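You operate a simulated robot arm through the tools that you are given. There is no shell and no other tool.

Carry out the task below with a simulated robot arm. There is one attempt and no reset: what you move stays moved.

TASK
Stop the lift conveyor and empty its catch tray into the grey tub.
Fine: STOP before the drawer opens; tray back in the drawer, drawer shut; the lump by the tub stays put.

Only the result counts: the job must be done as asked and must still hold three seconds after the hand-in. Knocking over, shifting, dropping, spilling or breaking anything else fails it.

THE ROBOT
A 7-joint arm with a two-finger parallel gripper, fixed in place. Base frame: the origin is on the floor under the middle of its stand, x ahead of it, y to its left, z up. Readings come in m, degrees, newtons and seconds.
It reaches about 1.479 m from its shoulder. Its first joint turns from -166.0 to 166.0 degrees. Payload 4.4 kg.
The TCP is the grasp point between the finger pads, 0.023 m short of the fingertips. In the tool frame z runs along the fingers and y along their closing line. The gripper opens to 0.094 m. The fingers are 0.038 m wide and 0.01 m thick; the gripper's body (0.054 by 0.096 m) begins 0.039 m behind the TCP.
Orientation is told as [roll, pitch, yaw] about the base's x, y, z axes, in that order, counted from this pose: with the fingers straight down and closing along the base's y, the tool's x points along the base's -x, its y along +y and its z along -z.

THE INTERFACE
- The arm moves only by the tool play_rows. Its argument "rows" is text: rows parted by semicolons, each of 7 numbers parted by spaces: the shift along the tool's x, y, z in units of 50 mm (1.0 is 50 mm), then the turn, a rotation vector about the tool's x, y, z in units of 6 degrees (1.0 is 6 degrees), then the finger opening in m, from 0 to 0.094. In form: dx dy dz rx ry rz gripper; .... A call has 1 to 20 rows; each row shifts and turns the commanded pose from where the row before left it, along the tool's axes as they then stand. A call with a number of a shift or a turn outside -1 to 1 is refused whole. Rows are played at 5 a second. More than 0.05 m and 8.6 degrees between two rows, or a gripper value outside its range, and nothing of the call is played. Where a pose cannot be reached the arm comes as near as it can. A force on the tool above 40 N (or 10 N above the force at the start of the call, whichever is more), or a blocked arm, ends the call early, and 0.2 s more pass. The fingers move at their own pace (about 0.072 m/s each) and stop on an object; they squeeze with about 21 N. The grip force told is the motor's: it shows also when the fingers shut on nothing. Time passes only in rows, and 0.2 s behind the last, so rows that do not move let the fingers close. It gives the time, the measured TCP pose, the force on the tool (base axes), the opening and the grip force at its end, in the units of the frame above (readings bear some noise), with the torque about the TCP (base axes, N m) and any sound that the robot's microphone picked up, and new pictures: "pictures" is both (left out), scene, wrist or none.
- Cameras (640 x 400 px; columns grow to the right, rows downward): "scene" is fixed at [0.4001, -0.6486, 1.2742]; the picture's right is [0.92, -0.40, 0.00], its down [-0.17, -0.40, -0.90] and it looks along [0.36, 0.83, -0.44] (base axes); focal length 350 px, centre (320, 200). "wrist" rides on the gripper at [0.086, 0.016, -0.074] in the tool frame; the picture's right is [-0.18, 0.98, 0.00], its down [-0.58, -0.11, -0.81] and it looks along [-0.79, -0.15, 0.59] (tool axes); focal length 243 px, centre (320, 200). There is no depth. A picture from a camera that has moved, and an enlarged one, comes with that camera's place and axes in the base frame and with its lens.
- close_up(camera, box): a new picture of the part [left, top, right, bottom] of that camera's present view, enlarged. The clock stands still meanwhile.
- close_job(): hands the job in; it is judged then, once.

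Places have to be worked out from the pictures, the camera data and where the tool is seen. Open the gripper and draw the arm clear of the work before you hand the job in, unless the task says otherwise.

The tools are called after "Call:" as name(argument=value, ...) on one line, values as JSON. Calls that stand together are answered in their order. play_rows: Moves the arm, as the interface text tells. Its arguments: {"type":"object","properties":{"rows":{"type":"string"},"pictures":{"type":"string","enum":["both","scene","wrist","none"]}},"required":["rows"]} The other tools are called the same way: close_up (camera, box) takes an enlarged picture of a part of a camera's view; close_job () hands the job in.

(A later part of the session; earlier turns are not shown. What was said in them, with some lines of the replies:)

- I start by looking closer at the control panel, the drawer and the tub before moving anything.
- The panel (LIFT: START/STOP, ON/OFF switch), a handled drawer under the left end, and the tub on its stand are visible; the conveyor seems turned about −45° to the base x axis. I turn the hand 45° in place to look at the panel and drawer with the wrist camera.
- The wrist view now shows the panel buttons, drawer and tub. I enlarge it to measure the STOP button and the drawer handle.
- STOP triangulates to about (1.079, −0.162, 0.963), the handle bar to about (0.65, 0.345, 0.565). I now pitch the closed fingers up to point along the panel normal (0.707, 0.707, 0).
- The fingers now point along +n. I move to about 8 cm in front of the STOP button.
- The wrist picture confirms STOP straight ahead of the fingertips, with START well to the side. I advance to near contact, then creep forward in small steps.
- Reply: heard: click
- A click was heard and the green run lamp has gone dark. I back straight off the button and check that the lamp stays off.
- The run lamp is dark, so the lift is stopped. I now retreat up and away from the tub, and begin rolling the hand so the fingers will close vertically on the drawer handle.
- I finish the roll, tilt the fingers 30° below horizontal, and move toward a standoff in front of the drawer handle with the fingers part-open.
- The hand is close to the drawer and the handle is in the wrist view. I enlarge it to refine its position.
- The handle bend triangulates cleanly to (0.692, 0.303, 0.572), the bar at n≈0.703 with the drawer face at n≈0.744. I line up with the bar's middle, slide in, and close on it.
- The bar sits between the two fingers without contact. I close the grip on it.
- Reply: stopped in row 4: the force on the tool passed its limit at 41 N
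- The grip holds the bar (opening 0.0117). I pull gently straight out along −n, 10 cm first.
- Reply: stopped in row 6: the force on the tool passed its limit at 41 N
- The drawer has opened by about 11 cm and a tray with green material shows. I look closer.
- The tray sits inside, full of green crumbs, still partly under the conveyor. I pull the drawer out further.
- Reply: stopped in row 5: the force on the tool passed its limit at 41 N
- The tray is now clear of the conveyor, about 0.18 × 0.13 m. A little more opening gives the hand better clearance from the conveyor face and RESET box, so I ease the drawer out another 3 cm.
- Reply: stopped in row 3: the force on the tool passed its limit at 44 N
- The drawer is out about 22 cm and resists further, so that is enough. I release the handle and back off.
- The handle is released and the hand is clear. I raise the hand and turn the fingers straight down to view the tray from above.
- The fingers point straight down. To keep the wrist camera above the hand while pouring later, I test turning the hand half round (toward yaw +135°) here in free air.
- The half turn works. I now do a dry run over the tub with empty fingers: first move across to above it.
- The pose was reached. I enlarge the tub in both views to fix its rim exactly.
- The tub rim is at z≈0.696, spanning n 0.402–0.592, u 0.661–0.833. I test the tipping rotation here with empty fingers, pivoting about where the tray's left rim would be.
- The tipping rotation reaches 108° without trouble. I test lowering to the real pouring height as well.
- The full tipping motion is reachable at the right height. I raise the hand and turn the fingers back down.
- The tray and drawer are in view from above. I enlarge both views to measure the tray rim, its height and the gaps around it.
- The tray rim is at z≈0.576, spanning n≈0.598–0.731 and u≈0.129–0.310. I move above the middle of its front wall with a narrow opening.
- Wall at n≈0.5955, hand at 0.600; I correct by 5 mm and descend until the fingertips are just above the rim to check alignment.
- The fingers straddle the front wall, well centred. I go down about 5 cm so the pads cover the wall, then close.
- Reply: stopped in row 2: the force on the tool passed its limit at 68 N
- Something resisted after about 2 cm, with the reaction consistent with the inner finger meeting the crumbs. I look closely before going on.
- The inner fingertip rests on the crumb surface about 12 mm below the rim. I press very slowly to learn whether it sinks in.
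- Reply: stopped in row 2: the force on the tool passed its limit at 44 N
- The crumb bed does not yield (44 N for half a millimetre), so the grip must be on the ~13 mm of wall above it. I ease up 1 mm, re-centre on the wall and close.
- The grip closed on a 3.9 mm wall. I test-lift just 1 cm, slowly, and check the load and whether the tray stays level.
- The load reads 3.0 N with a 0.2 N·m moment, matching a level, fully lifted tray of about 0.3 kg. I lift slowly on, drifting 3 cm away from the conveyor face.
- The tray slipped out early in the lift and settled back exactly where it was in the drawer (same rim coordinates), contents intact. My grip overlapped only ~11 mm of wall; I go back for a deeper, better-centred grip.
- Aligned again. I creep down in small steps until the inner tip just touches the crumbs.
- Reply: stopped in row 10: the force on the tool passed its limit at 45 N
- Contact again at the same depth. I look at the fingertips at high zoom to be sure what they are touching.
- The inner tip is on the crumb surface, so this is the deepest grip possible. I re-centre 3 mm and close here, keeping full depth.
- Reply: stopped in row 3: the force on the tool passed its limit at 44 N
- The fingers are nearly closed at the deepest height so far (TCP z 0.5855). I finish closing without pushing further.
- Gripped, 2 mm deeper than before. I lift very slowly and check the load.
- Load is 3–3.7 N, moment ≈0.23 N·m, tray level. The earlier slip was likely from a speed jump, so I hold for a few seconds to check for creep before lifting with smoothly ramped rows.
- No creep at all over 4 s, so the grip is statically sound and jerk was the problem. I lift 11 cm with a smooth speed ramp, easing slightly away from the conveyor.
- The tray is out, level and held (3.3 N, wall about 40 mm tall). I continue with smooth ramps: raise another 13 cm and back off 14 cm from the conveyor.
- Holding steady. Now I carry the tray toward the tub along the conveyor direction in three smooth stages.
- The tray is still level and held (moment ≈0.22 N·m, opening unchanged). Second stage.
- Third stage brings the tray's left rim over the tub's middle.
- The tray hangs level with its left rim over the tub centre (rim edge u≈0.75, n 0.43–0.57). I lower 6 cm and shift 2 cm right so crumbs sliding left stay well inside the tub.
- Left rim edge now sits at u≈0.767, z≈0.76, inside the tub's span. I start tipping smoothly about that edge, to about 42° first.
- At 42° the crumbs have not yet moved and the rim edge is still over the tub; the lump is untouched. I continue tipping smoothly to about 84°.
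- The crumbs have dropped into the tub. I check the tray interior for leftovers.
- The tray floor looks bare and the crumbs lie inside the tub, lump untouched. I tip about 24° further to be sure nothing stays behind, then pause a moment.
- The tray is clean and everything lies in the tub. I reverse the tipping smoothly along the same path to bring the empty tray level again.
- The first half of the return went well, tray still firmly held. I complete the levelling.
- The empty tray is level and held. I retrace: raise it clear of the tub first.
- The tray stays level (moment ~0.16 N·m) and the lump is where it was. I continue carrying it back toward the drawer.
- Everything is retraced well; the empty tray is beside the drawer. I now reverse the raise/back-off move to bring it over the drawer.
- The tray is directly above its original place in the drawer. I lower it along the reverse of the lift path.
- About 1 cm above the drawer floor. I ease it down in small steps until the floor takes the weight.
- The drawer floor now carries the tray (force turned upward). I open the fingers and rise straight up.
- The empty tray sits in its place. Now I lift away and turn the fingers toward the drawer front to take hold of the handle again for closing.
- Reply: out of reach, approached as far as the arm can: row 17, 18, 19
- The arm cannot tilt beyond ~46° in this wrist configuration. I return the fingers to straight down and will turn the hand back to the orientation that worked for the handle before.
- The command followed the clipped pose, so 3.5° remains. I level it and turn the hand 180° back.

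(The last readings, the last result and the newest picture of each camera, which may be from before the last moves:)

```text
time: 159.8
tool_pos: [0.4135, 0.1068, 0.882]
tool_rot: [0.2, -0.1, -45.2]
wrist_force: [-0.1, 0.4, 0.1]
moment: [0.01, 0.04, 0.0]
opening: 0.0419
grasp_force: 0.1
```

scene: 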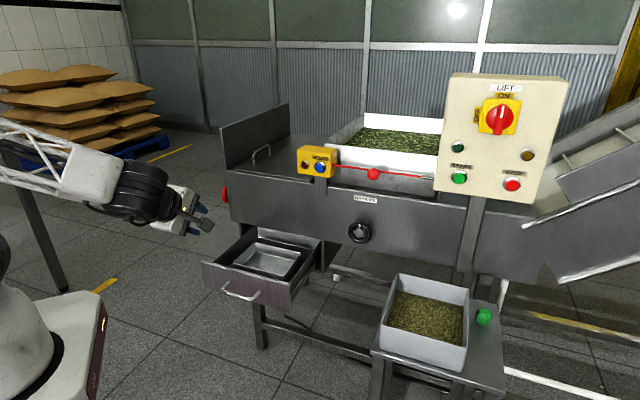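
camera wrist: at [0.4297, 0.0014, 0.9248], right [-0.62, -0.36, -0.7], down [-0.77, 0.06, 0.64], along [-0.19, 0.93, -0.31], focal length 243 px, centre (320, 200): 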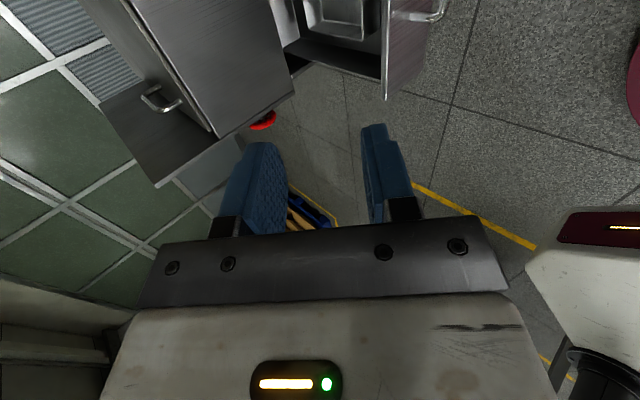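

The hand is back at yaw −45°. I tilt it to 30° below horizontal and lower to the standoff in front of the handle.

Call:
play_rows(rows="0 0 0 -1 0 0 0.042;0 0 0 -1 0 0 0.042;0 0 0 -1 0 0 0.042;0 0 0 -1 0 0 0.042;0 0 0 -1 0 0 0.042;0 0 0 -1 0 0 0.042;0 0 0 -1 0 0 0.042;0 0 0 -1 0 0 0.042;0 0 0 -1 0 0 0.042;0 0 0 -1 0 0 0.042;0 -0.849 0.49 0 0 0 0.042;0 -0.849 0.49 0 0 0 0.042;0 -0.849 0.49 0 0 0 0.042;0 -0.849 0.49 0 0 0 0.042;0 -0.849 0.49 0 0 0 0.042;0 0 0 0 0 0 0.042")

Call:
close_up(camera="wrist", box=[240, 0, 480, 150])

Call:
close_up(camera="scene", box=[180, 230, 320, 320])

```text
time: 163.4
tool_pos: [0.4344, 0.1062, 0.6721]
tool_rot: [63.4, -3.4, -45.2]
wrist_force: [0.1, -0.3, 0.1]
moment: [0.0, -0.01, 0.02]
opening: 0.0421
grasp_force: 0.1
stopped in row 16: the arm was blocked; the commanded pose is now the measured one
camera wrist: at [0.3306, 0.1285, 0.7134], right [0.4, 0.22, 0.89], down [-0.15, -0.94, 0.3], along [0.9, -0.25, -0.35], focal length 243 px, centre (320, 200)
```

scene: 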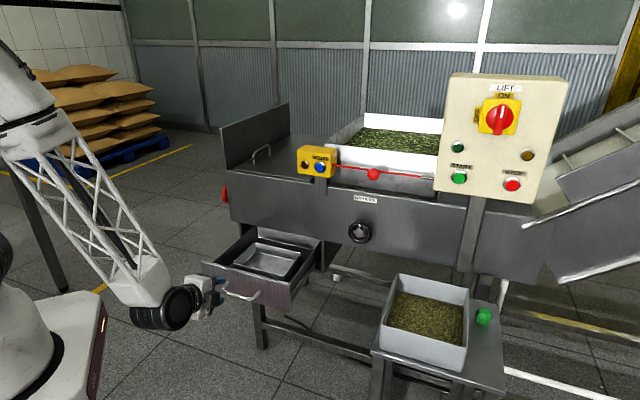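
wrist: 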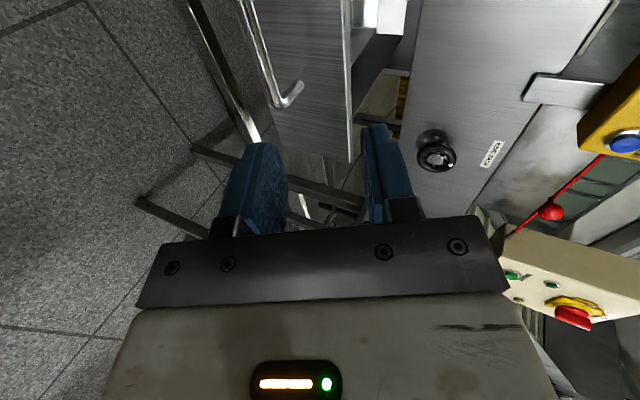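

```text
2.67 times, centred on (360, 75) of wrist
camera zoom: at [0.3306, 0.1285, 0.7134], right [0.4, 0.22, 0.89], down [-0.15, -0.94, 0.3], along [0.9, -0.25, -0.35], focal length 647 px, centre (213, 533)
```

zoom: 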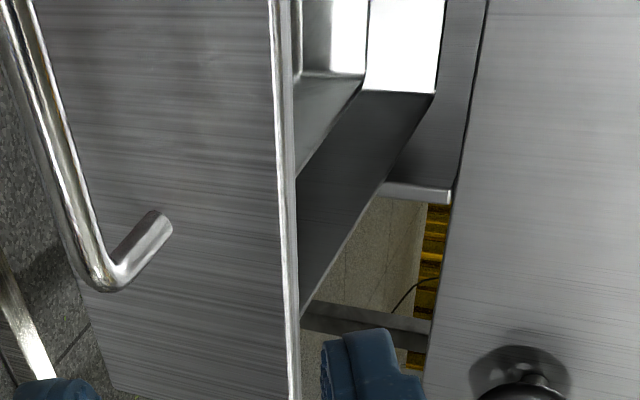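

```text
4.44 times, centred on (250, 275) of scene
camera zoom: at [0.4001, -0.6486, 1.2742], right [0.92, -0.4, 0.0], down [-0.17, -0.4, -0.9], along [0.36, 0.83, -0.44], focal length 1556 px, centre (631, -133)
```

zoom: 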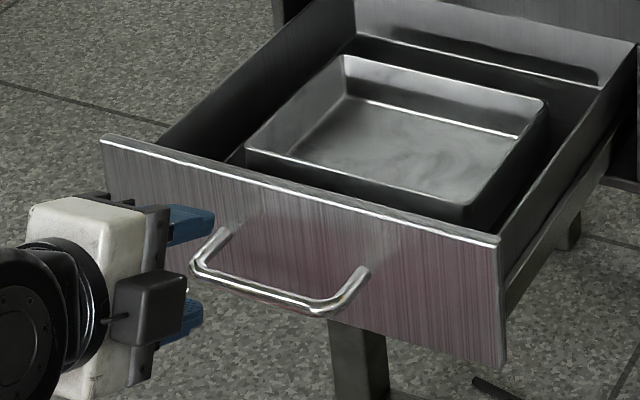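

The arm reported being blocked (no force on the tool, probably its own linkage near its base) a few cm above the standoff. I switch to a steeper 45° approach, which keeps the wrist higher, and re-level the hand.

Call:
play_rows(rows="0 0 0 1 0.11 0.153 0.042;0 0 0 1 0.11 0.153 0.042;0 0 0 1 0.11 0.153 0.042;0.16 0 0.2 0.07 0 0 0.042;0.16 0 0.2 0 0 0 0.042;0 0 0.2 0 0 0 0.042;0 0 0 0 0 0 0.042")

Call:
close_up(camera="wrist", box=[200, 0, 440, 150])

Call:
close_up(camera="scene", box=[180, 230, 320, 320])

```text
time: 165.0
tool_pos: [0.4367, 0.1313, 0.6495]
tool_rot: [45.0, 0.1, -45.2]
wrist_force: [-0.3, -0.1, 0.2]
moment: [0.01, 0.0, 0.0]
opening: 0.0421
grasp_force: 0.0
camera wrist: at [0.3482, 0.1658, 0.7132], right [0.62, 0.36, 0.69], down [-0.05, -0.87, 0.49], along [0.78, -0.34, -0.52], focal length 243 px, centre (320, 200)
```

scene: 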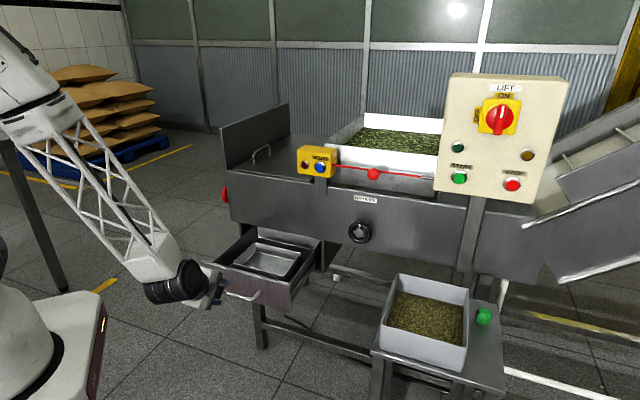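
wrist: 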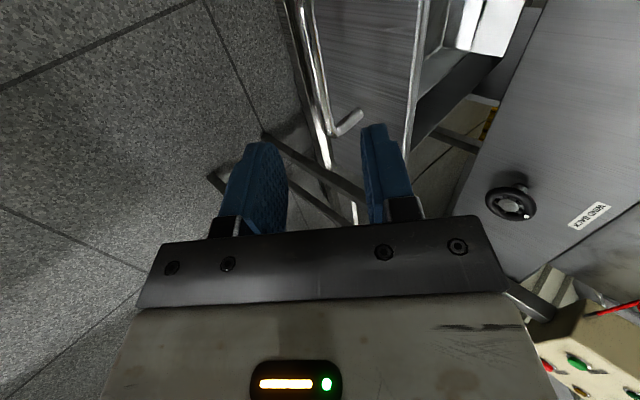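

```text
2.67 times, centred on (320, 75) of wrist
camera zoom: at [0.3482, 0.1658, 0.7132], right [0.62, 0.36, 0.69], down [-0.05, -0.87, 0.49], along [0.78, -0.34, -0.52], focal length 647 px, centre (320, 533)
```

zoom: 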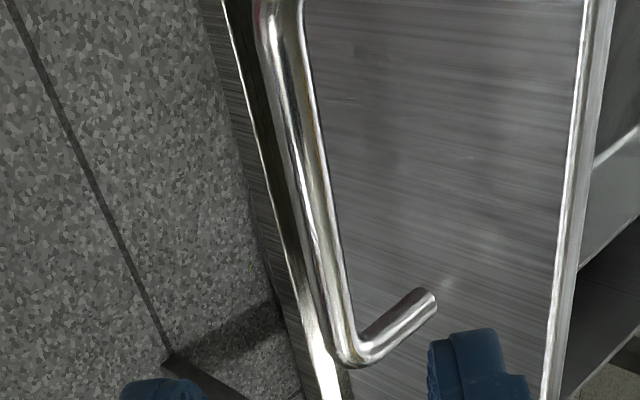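

```text
4.44 times, centred on (250, 275) of scene
camera zoom: at [0.4001, -0.6486, 1.2742], right [0.92, -0.4, 0.0], down [-0.17, -0.4, -0.9], along [0.36, 0.83, -0.44], focal length 1556 px, centre (631, -133)
```

zoom: 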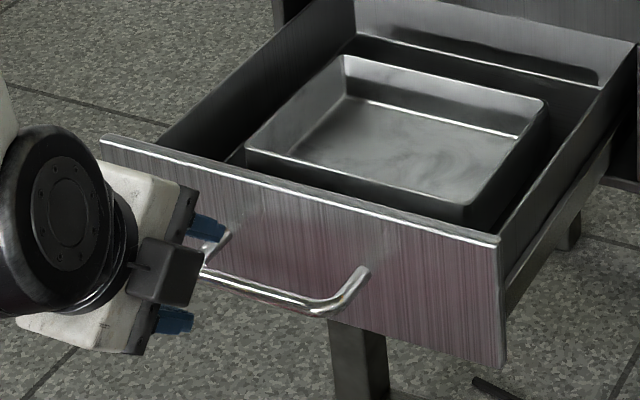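

The bar is exactly where expected (n≈0.481, z≈0.570). I slide in along the tool axis and close on it.

Call:
play_rows(rows="0 0 0.6 0 0 0 0.042;0 0 0.8 0 0 0 0.042;0 0 0.6 0 0 0 0.042;0 0 0 0 0 0 0.042;0 0 0 0 0 0 0.02;0 0 0 0 0 0 0.01;0 0 0 0 0 0 0.0;0 0 0 0 0 0 0.0")

Call:
close_up(camera="scene", box=[180, 230, 320, 320])

```text
time: 166.8
tool_pos: [0.488, 0.181, 0.5785]
tool_rot: [44.9, 0.0, -45.2]
wrist_force: [3.6, -1.9, -20.4]
moment: [-0.4, -0.34, 0.57]
opening: 0.012
grasp_force: 45.6
camera wrist: at [0.3981, 0.2148, 0.6416], right [0.62, 0.36, 0.69], down [-0.05, -0.87, 0.49], along [0.78, -0.34, -0.52], focal length 243 px, centre (320, 200)
```

scene: 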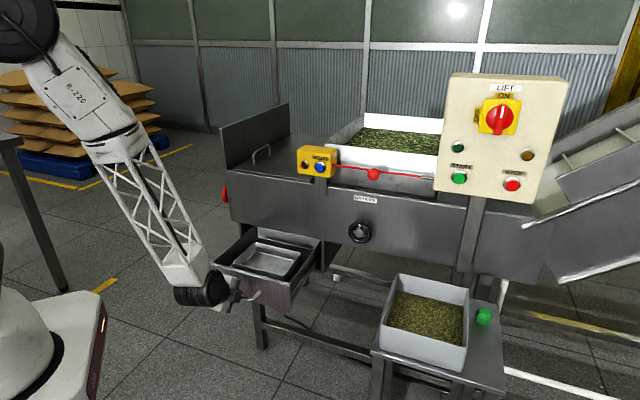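
wrist: 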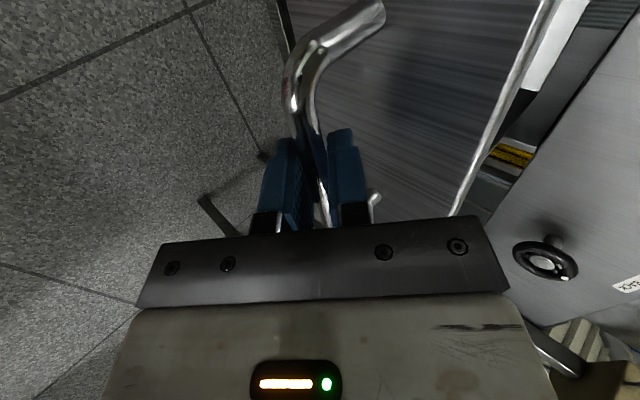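

```text
4.44 times, centred on (250, 275) of scene
camera zoom: at [0.4001, -0.6486, 1.2742], right [0.92, -0.4, 0.0], down [-0.17, -0.4, -0.9], along [0.36, 0.83, -0.44], focal length 1556 px, centre (631, -133)
```

zoom: 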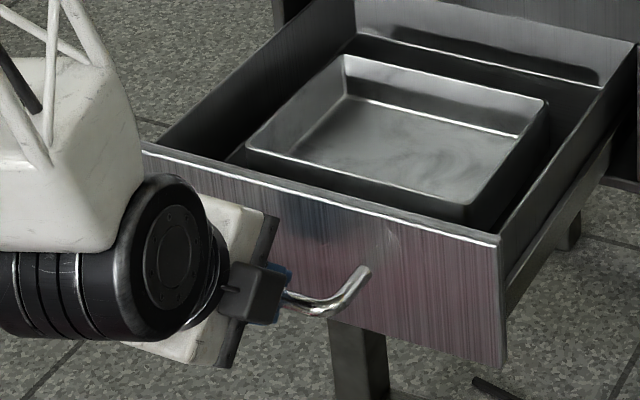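

The bar is gripped. I push the drawer in along +n, smoothly, about 12 cm first.

Call:
play_rows(rows="0 0.071 0.071 0 0 0 0;0 0.141 0.141 0 0 0 0;0 0.212 0.212 0 0 0 0;0 0.283 0.283 0 0 0 0;0 0.283 0.283 0 0 0 0;0 0.283 0.283 0 0 0 0;0 0.212 0.212 0 0 0 0;0 0.141 0.141 0 0 0 0;0 0.071 0.071 0 0 0 0")

```text
time: 168.8
tool_pos: [0.5722, 0.2646, 0.5779]
tool_rot: [44.7, 0.0, -45.3]
wrist_force: [7.5, -9.4, -33.9]
moment: [-0.66, -0.56, 0.64]
opening: 0.0118
grasp_force: 45.0
camera wrist: at [0.4838, 0.2985, 0.6416], right [0.63, 0.36, 0.69], down [-0.05, -0.87, 0.49], along [0.78, -0.34, -0.52], focal length 243 px, centre (320, 200)
```

scene: 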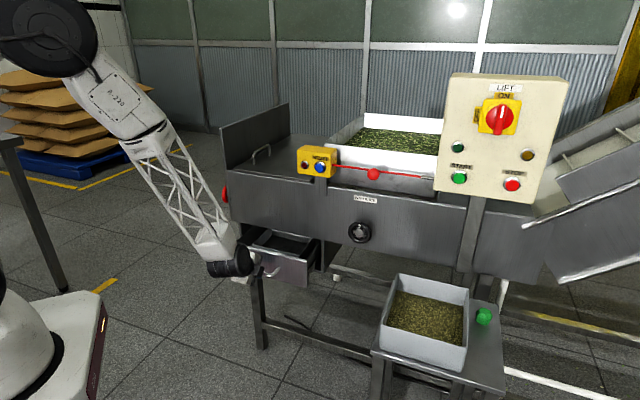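
wrist: 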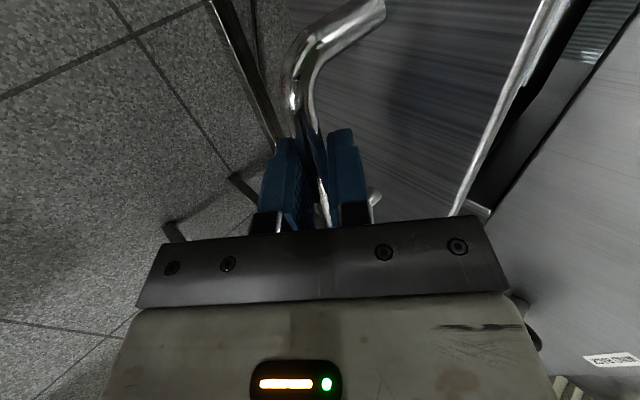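

The drawer is about half in. I relieve the small sideways/vertical strain on the grip and push the remaining ~10 cm.

Call:
play_rows(rows="-0.02 -0.035 0.035 0 0 0 0;0 0.071 0.071 0 0 0 0;0 0.141 0.141 0 0 0 0;0 0.212 0.212 0 0 0 0;0 0.283 0.283 0 0 0 0;0 0.283 0.283 0 0 0 0;0 0.212 0.212 0 0 0 0;0 0.141 0.141 0 0 0 0;0 0.071 0.071 0 0 0 0")

Call:
close_up(camera="scene", box=[200, 200, 340, 300])

```text
time: 170.8
tool_pos: [0.6458, 0.3352, 0.5764]
tool_rot: [45.1, 0.0, -45.1]
wrist_force: [-12.7, 6.7, 23.3]
moment: [-0.1, -0.22, 0.8]
opening: 0.0118
grasp_force: 45.4
camera wrist: at [0.5567, 0.3687, 0.6407], right [0.62, 0.36, 0.7], down [-0.05, -0.87, 0.49], along [0.78, -0.34, -0.52], focal length 243 px, centre (320, 200)
```

scene: 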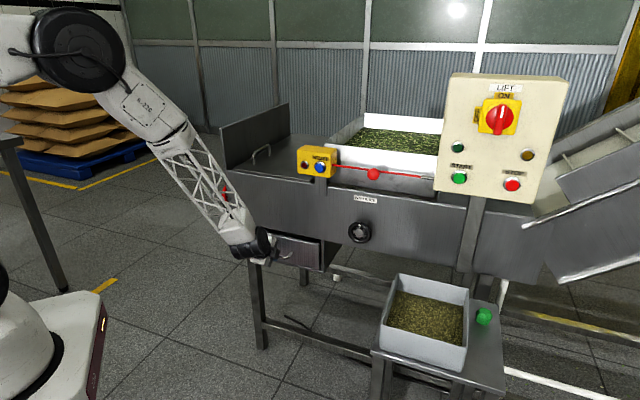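
wrist: 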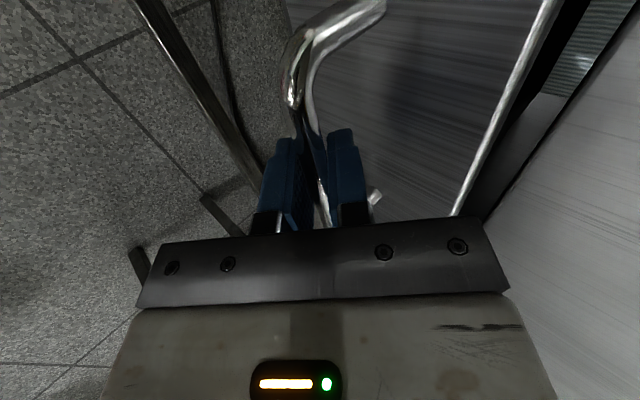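

```text
4.00 times, centred on (270, 250) of scene
camera zoom: at [0.4001, -0.6486, 1.2742], right [0.92, -0.4, 0.0], down [-0.17, -0.4, -0.9], along [0.36, 0.83, -0.44], focal length 1400 px, centre (520, 0)
```

zoom: 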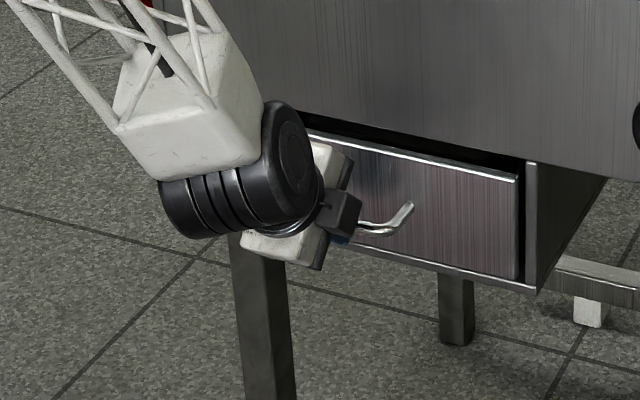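

The drawer is within a millimetre or two of its shut position. I press a little further in tiny steps to make sure it is home.

Call:
play_rows(rows="0 0.014 0.014 0 0 0 0;0 0.014 0.014 0 0 0 0;0 0.014 0.014 0 0 0 0;0 0.014 0.014 0 0 0 0;0 0 0 0 0 0 0", pictures="none")

```text
time: 172.0
tool_pos: [0.6456, 0.3383, 0.5749]
tool_rot: [44.8, 0.0, -45.2]
wrist_force: [-3.5, -35.9, 6.3]
moment: [-0.59, -0.57, 0.62]
opening: 0.0117
grasp_force: 45.1
```

The force along n jumped to about 28 N with no further travel: the drawer is against its stop. I release the handle and back straight out.

Call:
play_rows(rows="0 0 0 0 0 0 0.02;0 0 0 0 0 0 0.042;0 0 0 0 0 0 0.042;0 0 -0.3 0 0 0 0.042;0 0 -0.7 0 0 0 0.042;0 0 -0.9 0 0 0 0.042;0 0 -0.9 0 0 0 0.042;0 0 0 0 0 0 0.042")

Call:
close_up(camera="scene", box=[200, 200, 340, 300])

```text
time: 173.8
tool_pos: [0.5772, 0.2674, 0.6766]
tool_rot: [44.9, 0.0, -45.2]
wrist_force: [-1.3, 1.0, 0.8]
moment: [0.0, 0.0, -0.01]
opening: 0.042
grasp_force: 0.1
camera wrist: at [0.4876, 0.3006, 0.7392], right [0.62, 0.36, 0.69], down [-0.05, -0.87, 0.49], along [0.78, -0.34, -0.52], focal length 243 px, centre (320, 200)
```

scene: 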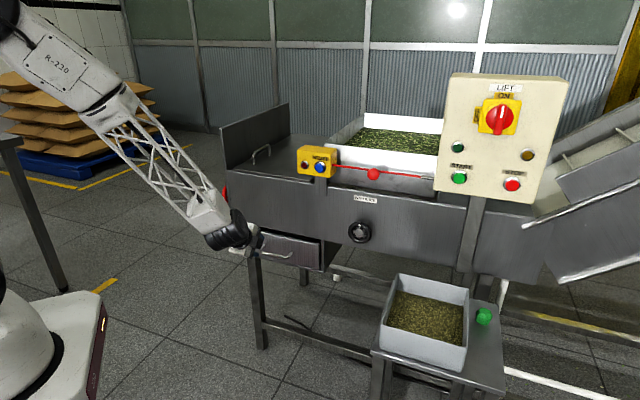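
wrist: 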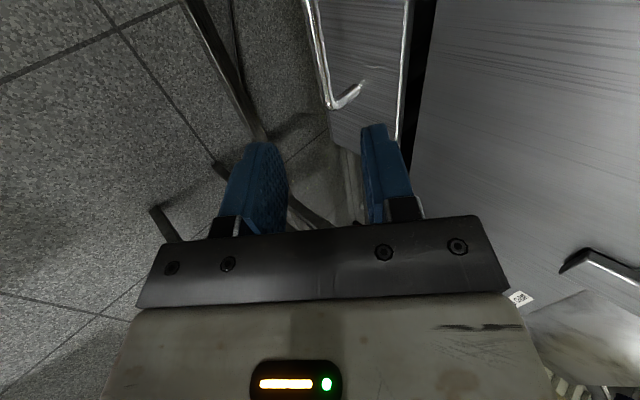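

```text
4.00 times, centred on (270, 250) of scene
camera zoom: at [0.4001, -0.6486, 1.2742], right [0.92, -0.4, 0.0], down [-0.17, -0.4, -0.9], along [0.36, 0.83, -0.44], focal length 1400 px, centre (520, 0)
```

zoom: 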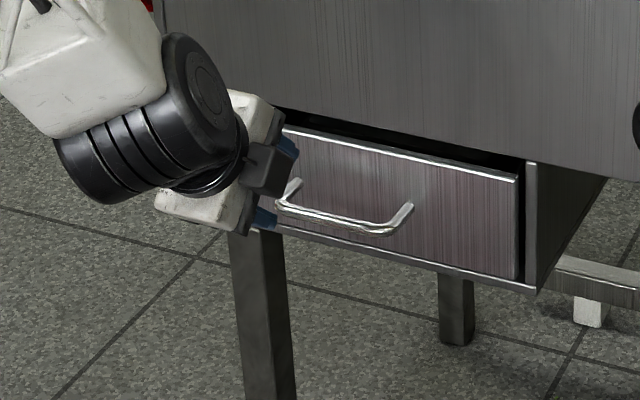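

The drawer is shut and the handle released. I draw the arm back and up, clear of the machine, then inspect everything.

Call:
play_rows(rows="0 -0.3 -0.5 0 0 0 0.06;0 -0.5 -0.7 0 0 0 0.06;0 -0.4 -0.8 0 0 0 0.06;0 0 -0.9 0 0 0 0.08;0 0.4 -0.8 0 0 0 0.08;0 0.6 -0.7 0 0 0 0.094;0 0.65 -0.7 0 0 0 0.094;0 0.65 -0.7 0 0 0 0.094;0 0.65 -0.7 0 0 0 0.094;0 0 0 0 0 0 0.094;0 0 0 0 0 0 0.094")

Call:
close_up(camera="scene", box=[200, 200, 340, 300])

Call:
close_up(camera="scene", box=[360, 250, 520, 390])

Call:
close_up(camera="scene", box=[280, 60, 580, 220])

```text
time: 176.2
tool_pos: [0.4574, 0.1482, 0.9677]
tool_rot: [44.9, 0.0, -45.3]
wrist_force: [0.4, -0.7, -0.1]
moment: [0.04, -0.02, -0.02]
opening: 0.0941
grasp_force: 0.2
camera wrist: at [0.3679, 0.1816, 1.032], right [0.62, 0.36, 0.69], down [-0.05, -0.87, 0.49], along [0.78, -0.34, -0.52], focal length 243 px, centre (320, 200)
```

scene: 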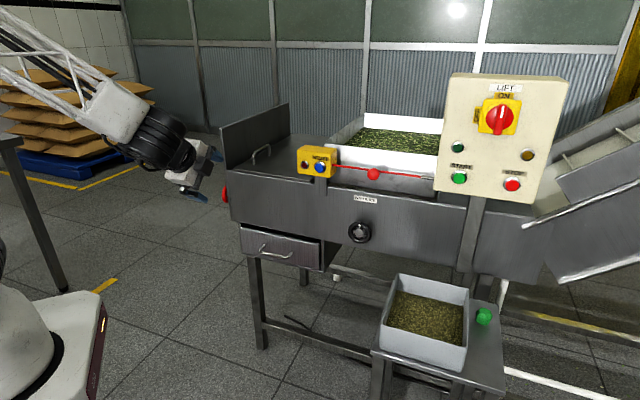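
wrist: 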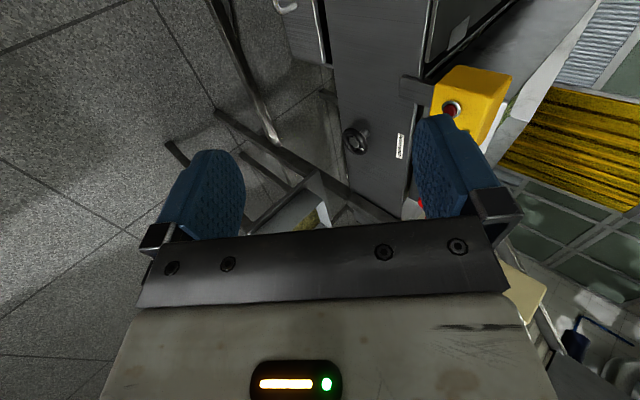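

```text
4.00 times, centred on (270, 250) of scene
camera zoom: at [0.4001, -0.6486, 1.2742], right [0.92, -0.4, 0.0], down [-0.17, -0.4, -0.9], along [0.36, 0.83, -0.44], focal length 1400 px, centre (520, 0)
```

zoom: 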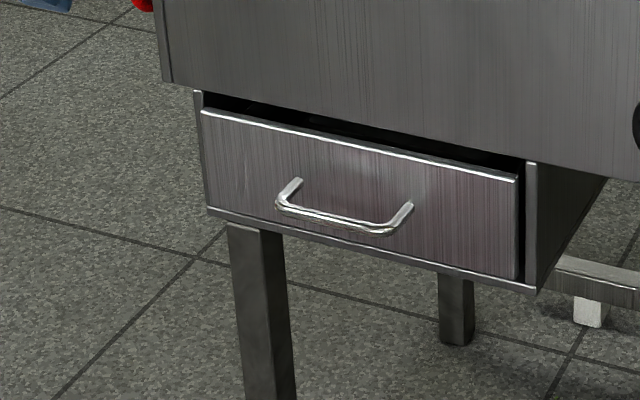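

```text
2.86 times, centred on (440, 320) of scene
camera zoom: at [0.4001, -0.6486, 1.2742], right [0.92, -0.4, 0.0], down [-0.17, -0.4, -0.9], along [0.36, 0.83, -0.44], focal length 1000 px, centre (-23, -143)
```

zoom: 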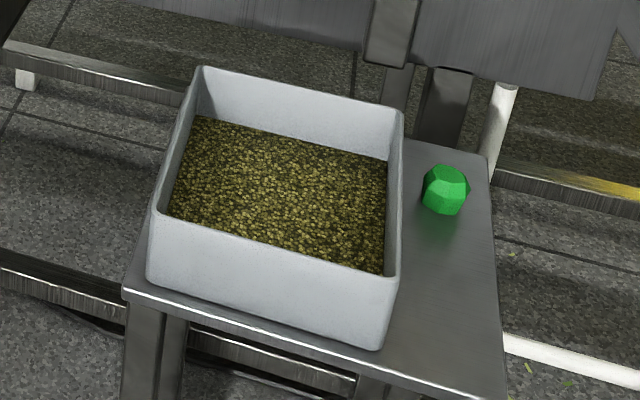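

```text
2.13 times, centred on (430, 140) of scene
camera zoom: at [0.4001, -0.6486, 1.2742], right [0.92, -0.4, 0.0], down [-0.17, -0.4, -0.9], along [0.36, 0.83, -0.44], focal length 747 px, centre (85, 328)
```

zoom: 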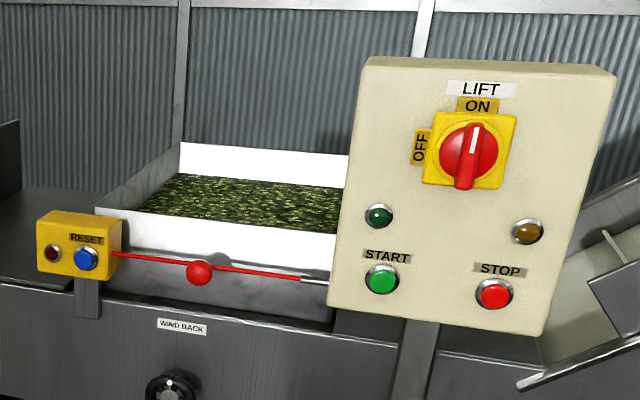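

Final check: STOP pressed (run lamp dark), the tub holds the crumbs, the lump hasn't moved, the empty tray is in the shut drawer, and the arm is clear with the gripper open. I hand the job in.

Call:
close_job()

```text
The job is handed in.
```

The lift conveyor is stopped, and its catch tray has been emptied into the grey tub. I've handed the job in.

- **STOP first:** I pressed STOP before touching the drawer. It clicked, and the green run lamp went dark and stayed dark.
- **Emptying:** The crumbs all landed in the tub, and the tray looked bare afterwards. I saw no spill; the few flecks on the floor to the right of the tub stand were there before I started.
- **Tray and drawer:** The empty tray is back in its place. The drawer is shut against its stop and sits where it was at the start.
- **Lump:** It is where it was, and nothing touched it.
- **One slip:** On the first lift the tray slipped out of the grip, a few centimetres at most. It dropped back into the same place in the drawer with its crumbs still in it. I gripped it deeper and moved more slowly the second time.

The arm is clear of the machine and the gripper is open.
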